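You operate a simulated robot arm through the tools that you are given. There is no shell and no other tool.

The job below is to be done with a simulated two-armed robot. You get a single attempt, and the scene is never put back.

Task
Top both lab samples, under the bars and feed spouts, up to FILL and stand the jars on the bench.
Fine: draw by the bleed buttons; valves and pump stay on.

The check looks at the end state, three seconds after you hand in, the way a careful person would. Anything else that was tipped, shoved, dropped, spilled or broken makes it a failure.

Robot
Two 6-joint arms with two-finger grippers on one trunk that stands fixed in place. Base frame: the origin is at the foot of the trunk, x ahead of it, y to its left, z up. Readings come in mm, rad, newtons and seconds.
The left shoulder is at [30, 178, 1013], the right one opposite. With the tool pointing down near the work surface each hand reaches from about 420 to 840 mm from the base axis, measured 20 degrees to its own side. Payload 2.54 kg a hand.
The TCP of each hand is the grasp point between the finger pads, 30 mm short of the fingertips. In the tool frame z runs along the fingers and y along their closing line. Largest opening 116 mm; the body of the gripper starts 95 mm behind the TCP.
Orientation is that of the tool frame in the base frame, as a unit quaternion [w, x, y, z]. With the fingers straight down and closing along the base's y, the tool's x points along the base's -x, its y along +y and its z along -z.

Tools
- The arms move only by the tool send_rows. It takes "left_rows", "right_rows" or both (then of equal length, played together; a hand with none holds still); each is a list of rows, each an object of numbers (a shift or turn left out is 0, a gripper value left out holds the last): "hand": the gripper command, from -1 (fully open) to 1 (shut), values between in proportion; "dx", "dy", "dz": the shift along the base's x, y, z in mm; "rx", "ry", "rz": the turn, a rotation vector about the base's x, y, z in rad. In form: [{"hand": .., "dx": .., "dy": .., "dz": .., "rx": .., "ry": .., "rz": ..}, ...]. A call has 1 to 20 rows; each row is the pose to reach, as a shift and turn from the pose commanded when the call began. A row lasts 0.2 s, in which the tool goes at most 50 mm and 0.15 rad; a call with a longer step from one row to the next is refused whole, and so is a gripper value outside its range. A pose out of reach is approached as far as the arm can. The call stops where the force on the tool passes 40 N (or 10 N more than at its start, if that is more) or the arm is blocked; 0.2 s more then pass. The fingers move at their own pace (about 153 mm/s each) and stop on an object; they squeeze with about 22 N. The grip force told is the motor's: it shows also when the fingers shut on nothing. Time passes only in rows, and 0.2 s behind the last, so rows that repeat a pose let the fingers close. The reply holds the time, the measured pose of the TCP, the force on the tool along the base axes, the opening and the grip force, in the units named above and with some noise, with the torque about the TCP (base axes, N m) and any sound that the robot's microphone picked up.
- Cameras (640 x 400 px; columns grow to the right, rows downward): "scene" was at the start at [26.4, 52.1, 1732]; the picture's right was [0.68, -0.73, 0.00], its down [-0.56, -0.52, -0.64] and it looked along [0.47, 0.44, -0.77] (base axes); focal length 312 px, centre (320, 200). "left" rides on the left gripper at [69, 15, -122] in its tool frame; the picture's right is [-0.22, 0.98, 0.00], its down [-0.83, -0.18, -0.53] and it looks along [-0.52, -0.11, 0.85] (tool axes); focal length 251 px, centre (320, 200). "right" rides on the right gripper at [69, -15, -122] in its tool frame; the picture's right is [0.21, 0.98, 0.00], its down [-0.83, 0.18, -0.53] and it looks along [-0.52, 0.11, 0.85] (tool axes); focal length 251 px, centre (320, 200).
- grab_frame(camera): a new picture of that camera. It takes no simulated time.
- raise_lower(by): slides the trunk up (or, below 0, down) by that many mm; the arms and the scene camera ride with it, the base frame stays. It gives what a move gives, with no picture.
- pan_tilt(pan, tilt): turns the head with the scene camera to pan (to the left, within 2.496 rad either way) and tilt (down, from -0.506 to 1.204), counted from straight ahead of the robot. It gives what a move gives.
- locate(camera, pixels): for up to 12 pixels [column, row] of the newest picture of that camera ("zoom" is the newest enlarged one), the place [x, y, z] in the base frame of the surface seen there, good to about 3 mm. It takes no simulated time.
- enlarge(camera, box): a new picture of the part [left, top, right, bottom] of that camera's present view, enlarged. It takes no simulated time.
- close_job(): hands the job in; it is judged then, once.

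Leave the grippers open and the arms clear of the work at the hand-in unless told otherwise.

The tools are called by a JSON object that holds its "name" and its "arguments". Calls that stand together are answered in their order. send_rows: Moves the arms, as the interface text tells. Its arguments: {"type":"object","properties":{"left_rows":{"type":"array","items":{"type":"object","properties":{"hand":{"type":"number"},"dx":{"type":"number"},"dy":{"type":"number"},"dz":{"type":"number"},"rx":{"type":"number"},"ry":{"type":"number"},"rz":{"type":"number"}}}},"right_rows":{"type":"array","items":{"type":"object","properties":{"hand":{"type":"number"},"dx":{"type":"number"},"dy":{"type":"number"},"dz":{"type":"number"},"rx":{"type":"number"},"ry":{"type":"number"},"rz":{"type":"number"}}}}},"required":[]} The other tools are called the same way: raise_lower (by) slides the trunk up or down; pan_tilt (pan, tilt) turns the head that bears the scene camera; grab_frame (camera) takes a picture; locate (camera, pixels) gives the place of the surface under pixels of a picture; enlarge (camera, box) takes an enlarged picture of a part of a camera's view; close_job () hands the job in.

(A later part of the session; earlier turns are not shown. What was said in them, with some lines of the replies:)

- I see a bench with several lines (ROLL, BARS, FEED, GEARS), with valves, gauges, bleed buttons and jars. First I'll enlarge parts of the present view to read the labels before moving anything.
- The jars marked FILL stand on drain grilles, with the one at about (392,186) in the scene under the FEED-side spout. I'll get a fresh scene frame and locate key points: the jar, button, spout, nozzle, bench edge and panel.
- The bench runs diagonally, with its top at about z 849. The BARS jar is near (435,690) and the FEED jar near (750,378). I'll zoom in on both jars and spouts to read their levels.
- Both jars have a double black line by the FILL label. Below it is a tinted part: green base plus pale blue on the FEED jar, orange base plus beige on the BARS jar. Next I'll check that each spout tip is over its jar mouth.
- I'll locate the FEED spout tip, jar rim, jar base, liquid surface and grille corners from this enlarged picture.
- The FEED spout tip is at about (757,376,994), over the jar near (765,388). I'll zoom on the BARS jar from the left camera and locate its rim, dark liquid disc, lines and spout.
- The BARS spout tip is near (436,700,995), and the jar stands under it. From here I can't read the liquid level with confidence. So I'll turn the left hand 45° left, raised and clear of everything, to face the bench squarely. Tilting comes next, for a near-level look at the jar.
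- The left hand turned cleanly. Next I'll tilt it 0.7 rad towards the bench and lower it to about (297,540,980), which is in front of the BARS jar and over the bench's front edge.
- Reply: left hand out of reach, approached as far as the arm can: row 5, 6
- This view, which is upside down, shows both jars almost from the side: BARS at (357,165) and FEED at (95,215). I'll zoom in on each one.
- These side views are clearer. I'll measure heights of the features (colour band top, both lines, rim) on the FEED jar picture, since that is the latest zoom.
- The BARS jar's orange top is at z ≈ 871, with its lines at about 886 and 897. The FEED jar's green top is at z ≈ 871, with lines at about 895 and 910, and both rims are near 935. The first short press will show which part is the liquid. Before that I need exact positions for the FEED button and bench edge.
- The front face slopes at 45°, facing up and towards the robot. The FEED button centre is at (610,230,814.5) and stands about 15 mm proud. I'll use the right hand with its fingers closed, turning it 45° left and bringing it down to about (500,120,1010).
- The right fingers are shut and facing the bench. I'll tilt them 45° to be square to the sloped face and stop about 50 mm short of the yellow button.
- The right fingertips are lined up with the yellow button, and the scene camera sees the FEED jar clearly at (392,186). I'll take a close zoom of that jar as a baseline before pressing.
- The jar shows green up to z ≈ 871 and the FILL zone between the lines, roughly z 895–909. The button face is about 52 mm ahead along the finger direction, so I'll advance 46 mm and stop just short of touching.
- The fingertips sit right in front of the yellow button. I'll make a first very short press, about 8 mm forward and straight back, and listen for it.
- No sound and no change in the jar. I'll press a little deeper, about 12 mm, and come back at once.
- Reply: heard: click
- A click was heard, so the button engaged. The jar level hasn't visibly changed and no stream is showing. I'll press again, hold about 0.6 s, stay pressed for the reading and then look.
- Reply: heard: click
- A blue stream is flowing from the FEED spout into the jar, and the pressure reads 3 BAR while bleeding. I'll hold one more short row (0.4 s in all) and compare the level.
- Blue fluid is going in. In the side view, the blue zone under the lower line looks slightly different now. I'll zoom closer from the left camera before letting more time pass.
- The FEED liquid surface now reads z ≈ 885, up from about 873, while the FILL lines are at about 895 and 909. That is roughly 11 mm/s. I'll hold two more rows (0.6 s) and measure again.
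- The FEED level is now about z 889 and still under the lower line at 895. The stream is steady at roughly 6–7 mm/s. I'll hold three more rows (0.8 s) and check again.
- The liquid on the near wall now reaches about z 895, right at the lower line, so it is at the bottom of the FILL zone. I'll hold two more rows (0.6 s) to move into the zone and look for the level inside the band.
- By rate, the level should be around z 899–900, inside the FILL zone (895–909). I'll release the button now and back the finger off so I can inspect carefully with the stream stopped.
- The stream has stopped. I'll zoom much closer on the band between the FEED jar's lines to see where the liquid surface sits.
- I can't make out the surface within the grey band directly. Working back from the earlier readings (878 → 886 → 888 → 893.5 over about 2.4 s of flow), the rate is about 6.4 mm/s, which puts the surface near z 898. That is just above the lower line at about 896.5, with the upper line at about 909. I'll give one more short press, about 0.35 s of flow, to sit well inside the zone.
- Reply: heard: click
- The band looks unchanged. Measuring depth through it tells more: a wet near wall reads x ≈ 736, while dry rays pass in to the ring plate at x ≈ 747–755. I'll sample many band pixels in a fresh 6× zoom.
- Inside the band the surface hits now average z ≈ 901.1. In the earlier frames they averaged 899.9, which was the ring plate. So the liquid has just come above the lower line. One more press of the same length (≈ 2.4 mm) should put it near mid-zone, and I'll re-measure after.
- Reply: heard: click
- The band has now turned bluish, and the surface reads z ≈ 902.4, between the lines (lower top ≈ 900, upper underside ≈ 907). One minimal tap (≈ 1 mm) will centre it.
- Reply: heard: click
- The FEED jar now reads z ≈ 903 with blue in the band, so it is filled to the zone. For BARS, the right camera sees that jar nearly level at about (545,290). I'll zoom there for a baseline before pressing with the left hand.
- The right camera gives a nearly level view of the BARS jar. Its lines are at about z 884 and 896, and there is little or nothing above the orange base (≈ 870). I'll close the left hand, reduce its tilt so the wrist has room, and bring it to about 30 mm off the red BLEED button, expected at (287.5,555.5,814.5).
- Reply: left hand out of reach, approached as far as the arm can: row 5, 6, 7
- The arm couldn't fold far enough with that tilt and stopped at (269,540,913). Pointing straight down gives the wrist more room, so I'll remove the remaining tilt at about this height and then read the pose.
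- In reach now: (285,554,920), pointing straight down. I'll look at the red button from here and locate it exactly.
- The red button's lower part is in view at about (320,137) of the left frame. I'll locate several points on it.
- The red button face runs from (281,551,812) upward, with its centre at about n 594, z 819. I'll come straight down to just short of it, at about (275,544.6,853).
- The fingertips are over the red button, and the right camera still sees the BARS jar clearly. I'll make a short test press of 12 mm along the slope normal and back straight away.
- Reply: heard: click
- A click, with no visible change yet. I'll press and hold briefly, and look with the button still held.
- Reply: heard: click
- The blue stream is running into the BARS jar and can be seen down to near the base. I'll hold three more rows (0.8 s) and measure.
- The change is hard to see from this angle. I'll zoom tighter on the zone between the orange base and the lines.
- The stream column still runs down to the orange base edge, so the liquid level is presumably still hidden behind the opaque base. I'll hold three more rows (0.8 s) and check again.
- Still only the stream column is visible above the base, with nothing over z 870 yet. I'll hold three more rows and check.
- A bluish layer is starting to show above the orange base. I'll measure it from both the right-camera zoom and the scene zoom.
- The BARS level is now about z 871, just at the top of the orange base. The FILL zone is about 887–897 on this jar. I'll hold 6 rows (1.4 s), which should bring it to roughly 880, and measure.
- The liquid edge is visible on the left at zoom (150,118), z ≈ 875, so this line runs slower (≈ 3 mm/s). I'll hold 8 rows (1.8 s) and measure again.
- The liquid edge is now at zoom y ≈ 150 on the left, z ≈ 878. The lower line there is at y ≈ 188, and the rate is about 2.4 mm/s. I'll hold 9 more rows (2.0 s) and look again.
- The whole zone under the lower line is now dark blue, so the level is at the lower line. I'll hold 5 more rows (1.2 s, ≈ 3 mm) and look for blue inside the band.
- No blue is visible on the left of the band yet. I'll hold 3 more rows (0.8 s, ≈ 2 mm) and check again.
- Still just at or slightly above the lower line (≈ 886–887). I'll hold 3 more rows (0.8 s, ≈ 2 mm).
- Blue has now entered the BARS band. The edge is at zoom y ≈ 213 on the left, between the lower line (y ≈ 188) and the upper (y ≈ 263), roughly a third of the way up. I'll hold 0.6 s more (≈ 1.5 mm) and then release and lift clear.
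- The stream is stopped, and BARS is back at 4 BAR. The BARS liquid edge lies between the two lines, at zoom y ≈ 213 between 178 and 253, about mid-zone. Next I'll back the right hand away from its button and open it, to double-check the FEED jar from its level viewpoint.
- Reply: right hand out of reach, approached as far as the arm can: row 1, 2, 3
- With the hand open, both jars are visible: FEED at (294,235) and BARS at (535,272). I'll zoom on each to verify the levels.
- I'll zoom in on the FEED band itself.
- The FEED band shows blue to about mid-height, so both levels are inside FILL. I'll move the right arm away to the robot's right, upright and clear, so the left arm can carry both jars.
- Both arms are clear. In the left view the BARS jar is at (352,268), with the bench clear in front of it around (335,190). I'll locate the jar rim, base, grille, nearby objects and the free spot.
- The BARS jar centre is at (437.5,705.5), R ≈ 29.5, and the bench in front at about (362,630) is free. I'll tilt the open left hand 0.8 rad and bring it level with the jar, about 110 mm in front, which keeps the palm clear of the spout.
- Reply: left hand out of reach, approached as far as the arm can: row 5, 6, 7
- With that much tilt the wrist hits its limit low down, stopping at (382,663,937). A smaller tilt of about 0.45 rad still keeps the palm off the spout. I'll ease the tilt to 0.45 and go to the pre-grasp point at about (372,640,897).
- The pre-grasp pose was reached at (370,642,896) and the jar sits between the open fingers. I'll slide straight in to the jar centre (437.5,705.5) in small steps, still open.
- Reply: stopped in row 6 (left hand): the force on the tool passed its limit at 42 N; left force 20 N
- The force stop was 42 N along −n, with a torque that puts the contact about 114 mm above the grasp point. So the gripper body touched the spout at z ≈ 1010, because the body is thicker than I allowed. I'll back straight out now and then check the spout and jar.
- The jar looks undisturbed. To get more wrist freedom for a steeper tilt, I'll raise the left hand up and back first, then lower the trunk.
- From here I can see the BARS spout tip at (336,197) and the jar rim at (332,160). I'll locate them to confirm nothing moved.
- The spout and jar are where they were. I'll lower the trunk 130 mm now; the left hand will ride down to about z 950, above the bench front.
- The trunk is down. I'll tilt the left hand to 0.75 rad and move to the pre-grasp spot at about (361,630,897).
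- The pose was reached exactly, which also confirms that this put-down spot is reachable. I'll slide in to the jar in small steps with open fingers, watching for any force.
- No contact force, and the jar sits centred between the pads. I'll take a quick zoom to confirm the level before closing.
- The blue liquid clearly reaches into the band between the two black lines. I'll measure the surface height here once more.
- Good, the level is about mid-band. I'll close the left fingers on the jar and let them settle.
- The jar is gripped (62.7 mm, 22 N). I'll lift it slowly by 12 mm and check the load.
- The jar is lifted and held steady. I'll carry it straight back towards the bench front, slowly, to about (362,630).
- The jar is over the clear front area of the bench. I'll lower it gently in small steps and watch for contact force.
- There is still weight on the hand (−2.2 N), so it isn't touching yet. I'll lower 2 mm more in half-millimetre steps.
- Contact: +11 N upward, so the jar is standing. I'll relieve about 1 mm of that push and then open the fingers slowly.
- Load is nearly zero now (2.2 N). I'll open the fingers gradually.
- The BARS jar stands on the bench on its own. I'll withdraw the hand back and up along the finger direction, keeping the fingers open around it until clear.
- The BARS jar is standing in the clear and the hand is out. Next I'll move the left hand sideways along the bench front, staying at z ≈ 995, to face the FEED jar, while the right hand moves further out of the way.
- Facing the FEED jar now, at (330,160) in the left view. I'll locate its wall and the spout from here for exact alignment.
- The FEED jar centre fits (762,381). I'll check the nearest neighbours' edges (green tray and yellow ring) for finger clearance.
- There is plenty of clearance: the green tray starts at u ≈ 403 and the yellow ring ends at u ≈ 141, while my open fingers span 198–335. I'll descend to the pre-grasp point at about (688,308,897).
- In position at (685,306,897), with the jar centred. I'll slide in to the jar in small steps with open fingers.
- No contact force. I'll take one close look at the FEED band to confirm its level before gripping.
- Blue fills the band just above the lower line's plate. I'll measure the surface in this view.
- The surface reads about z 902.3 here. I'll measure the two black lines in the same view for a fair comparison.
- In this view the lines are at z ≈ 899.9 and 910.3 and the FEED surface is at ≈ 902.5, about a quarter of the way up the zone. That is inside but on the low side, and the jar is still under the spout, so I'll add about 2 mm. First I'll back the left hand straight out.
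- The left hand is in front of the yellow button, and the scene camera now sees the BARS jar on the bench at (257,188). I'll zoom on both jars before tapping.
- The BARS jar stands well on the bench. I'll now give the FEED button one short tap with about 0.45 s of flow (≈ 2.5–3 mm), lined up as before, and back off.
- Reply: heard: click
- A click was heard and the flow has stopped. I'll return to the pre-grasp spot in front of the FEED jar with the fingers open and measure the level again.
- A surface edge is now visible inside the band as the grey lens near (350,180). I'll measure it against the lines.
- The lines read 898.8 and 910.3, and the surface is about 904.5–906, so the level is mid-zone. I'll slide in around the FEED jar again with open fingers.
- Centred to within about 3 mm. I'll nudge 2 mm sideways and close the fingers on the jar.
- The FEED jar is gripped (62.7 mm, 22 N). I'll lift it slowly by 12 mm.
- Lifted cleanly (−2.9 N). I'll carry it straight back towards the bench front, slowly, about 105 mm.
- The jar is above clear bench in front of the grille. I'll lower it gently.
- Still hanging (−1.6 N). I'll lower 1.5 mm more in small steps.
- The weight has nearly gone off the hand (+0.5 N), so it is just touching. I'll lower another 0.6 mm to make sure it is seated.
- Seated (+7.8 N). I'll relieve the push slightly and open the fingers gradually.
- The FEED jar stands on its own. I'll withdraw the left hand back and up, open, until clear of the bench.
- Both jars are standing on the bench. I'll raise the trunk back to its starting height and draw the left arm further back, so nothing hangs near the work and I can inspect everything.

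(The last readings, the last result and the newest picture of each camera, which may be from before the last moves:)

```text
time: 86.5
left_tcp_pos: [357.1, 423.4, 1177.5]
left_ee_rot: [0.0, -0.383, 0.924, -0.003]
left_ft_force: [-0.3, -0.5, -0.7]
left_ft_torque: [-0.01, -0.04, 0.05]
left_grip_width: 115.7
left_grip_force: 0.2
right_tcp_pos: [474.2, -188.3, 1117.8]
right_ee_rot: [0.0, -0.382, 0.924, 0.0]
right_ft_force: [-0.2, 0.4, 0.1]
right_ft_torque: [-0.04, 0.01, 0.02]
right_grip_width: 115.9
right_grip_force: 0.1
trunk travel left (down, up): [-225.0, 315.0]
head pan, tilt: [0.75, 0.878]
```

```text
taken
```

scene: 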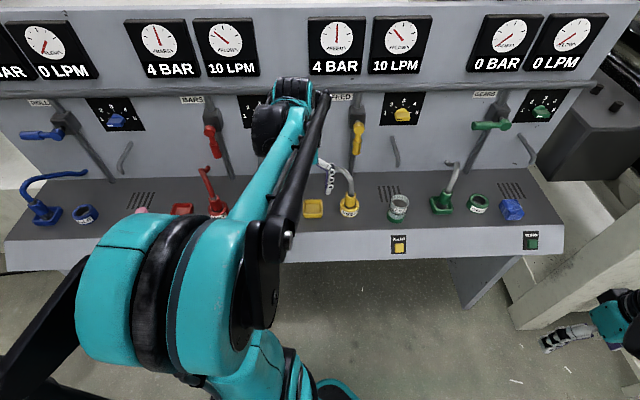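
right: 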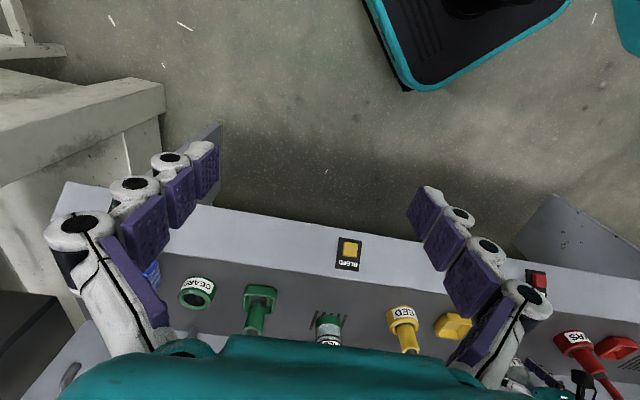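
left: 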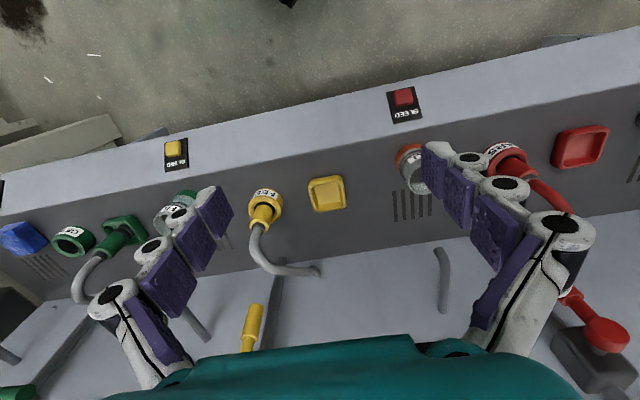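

Everything looks in order. I'll zoom in on the FEED jar and its empty grille, and on the BARS area, to check for spills or tilts.

{"name": "enlarge", "arguments": {"camera": "scene", "box": [350, 120, 446, 230]}}

{"name": "enlarge", "arguments": {"camera": "left", "box": [370, 80, 470, 240]}}

{"name": "enlarge", "arguments": {"camera": "scene", "box": [380, 190, 418, 224]}}

```text
3.64 times, centred on (398, 175) of scene
```

zoom: 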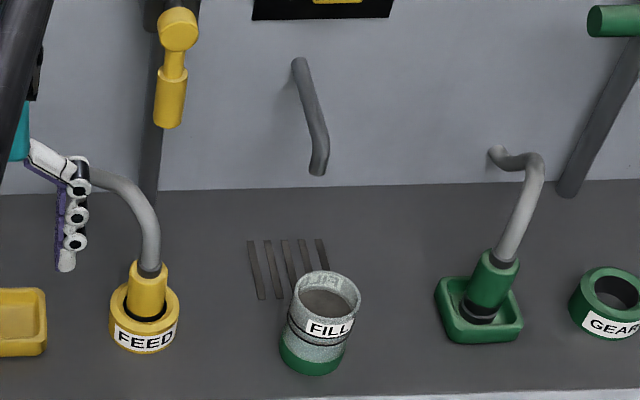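

```text
2.50 times, centred on (420, 160) of left
```

zoom: 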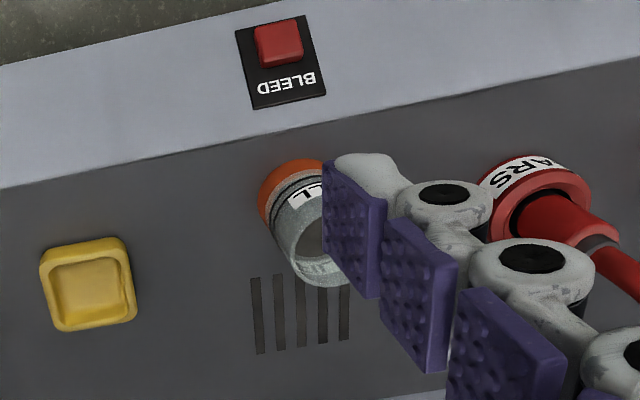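

```text
11.76 times, centred on (399, 207) of scene
```

zoom: 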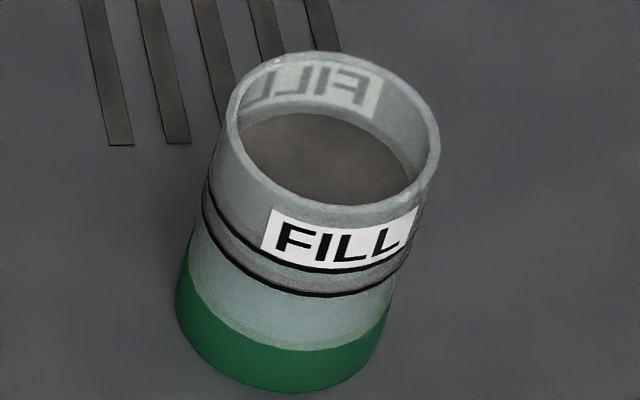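

No spills, both jars upright, grilles clear. I'll take one last closer look at the FEED jar's band from above.

{"name": "enlarge", "arguments": {"camera": "scene", "box": [390, 200, 412, 218]}}

{"name": "locate", "arguments": {"camera": "zoom", "pixels": [[300, 200], [300, 215], [300, 225], [250, 195], [250, 205], [200, 175], [350, 222], [350, 232], [400, 215], [300, 260], [250, 240], [300, 300]]}}

```text
16.00 times, centred on (401, 209) of scene
```

zoom: 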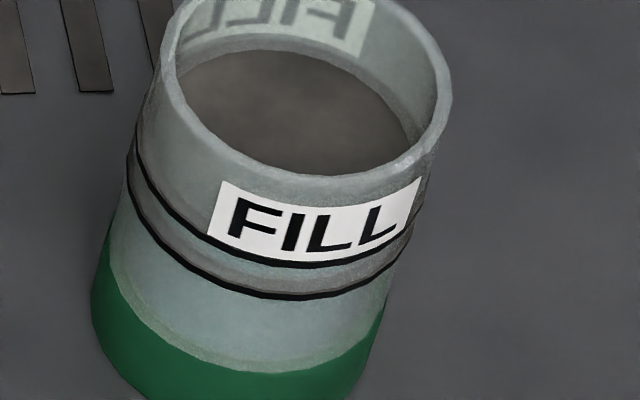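

```text
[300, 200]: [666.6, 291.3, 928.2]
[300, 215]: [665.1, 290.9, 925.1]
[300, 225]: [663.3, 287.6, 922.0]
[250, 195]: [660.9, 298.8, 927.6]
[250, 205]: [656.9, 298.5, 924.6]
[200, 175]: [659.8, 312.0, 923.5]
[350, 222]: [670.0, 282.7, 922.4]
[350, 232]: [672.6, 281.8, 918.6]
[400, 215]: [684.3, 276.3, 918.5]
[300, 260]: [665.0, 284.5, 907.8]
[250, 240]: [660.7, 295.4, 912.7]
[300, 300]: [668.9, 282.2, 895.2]
```

I'll check the FEED jar from the right camera as an independent side view.

{"name": "grab_frame", "arguments": {"camera": "right"}}

```text
taken
```

right: 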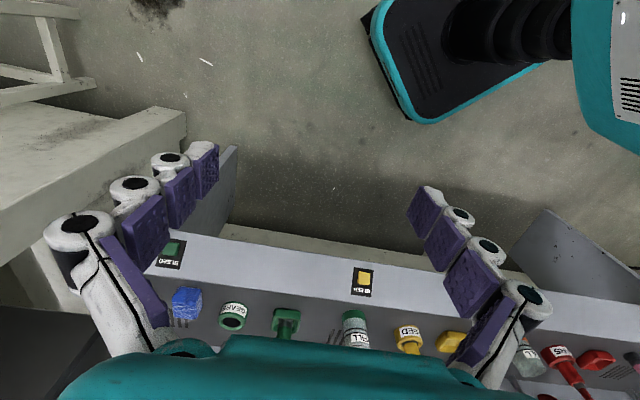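

The FEED jar is in view at (354,328), and BARS at (530,360). I'll zoom on both.

{"name": "enlarge", "arguments": {"camera": "right", "box": [334, 305, 374, 350]}}

{"name": "enlarge", "arguments": {"camera": "right", "box": [500, 330, 560, 390]}}

```text
8.89 times, centred on (354, 328) of right
```

zoom: 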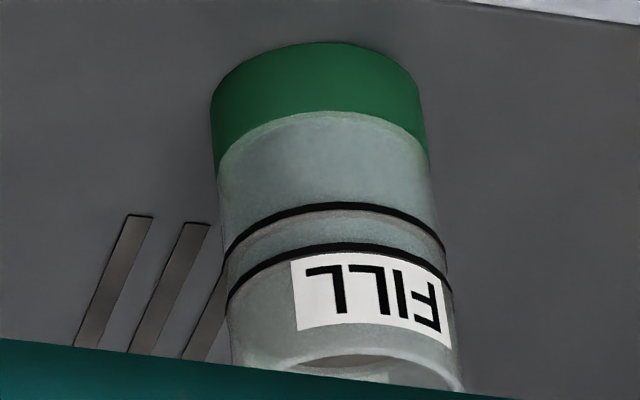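

```text
6.67 times, centred on (530, 360) of right
```

zoom: 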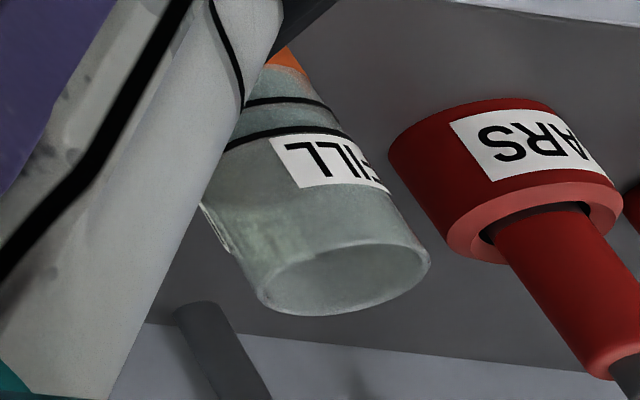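

Both jars stand upright on the bench off the grilles, with blue liquid inside the FILL band on each. There are no spills. The BARS and FEED gauges still read 4 BAR and 10 LPM, the valves and pump are untouched, and both grippers are open and clear. I'm handing the job in.

{"name": "close_job", "arguments": {}}

```text
The job is handed in.
```

Both samples are filled to their FILL marks and the jars are standing upright on the bench, just in front of their drain grilles. I've handed the job in; no result has come back yet.

- **BARS jar:** by the camera views, the level is a little under halfway between the two FILL lines.
- **FEED jar:** the level is about halfway between the lines. It first read low in the band, so I gave it one more short press before moving the jar.
- **Bleed buttons and valves:** I drew only with the bleed buttons. The valves and pump stayed on, and both lines still read 4 BAR and 10 LPM.
- **Spout contact:** on my first reach for the BARS jar, the gripper body touched the BARS spout with about 42 N. I backed out straight away, and the spout and jar were still where they had been.
- **End state:** I saw no spills and nothing else moved. Both grippers are open and the arms are clear of the bench.
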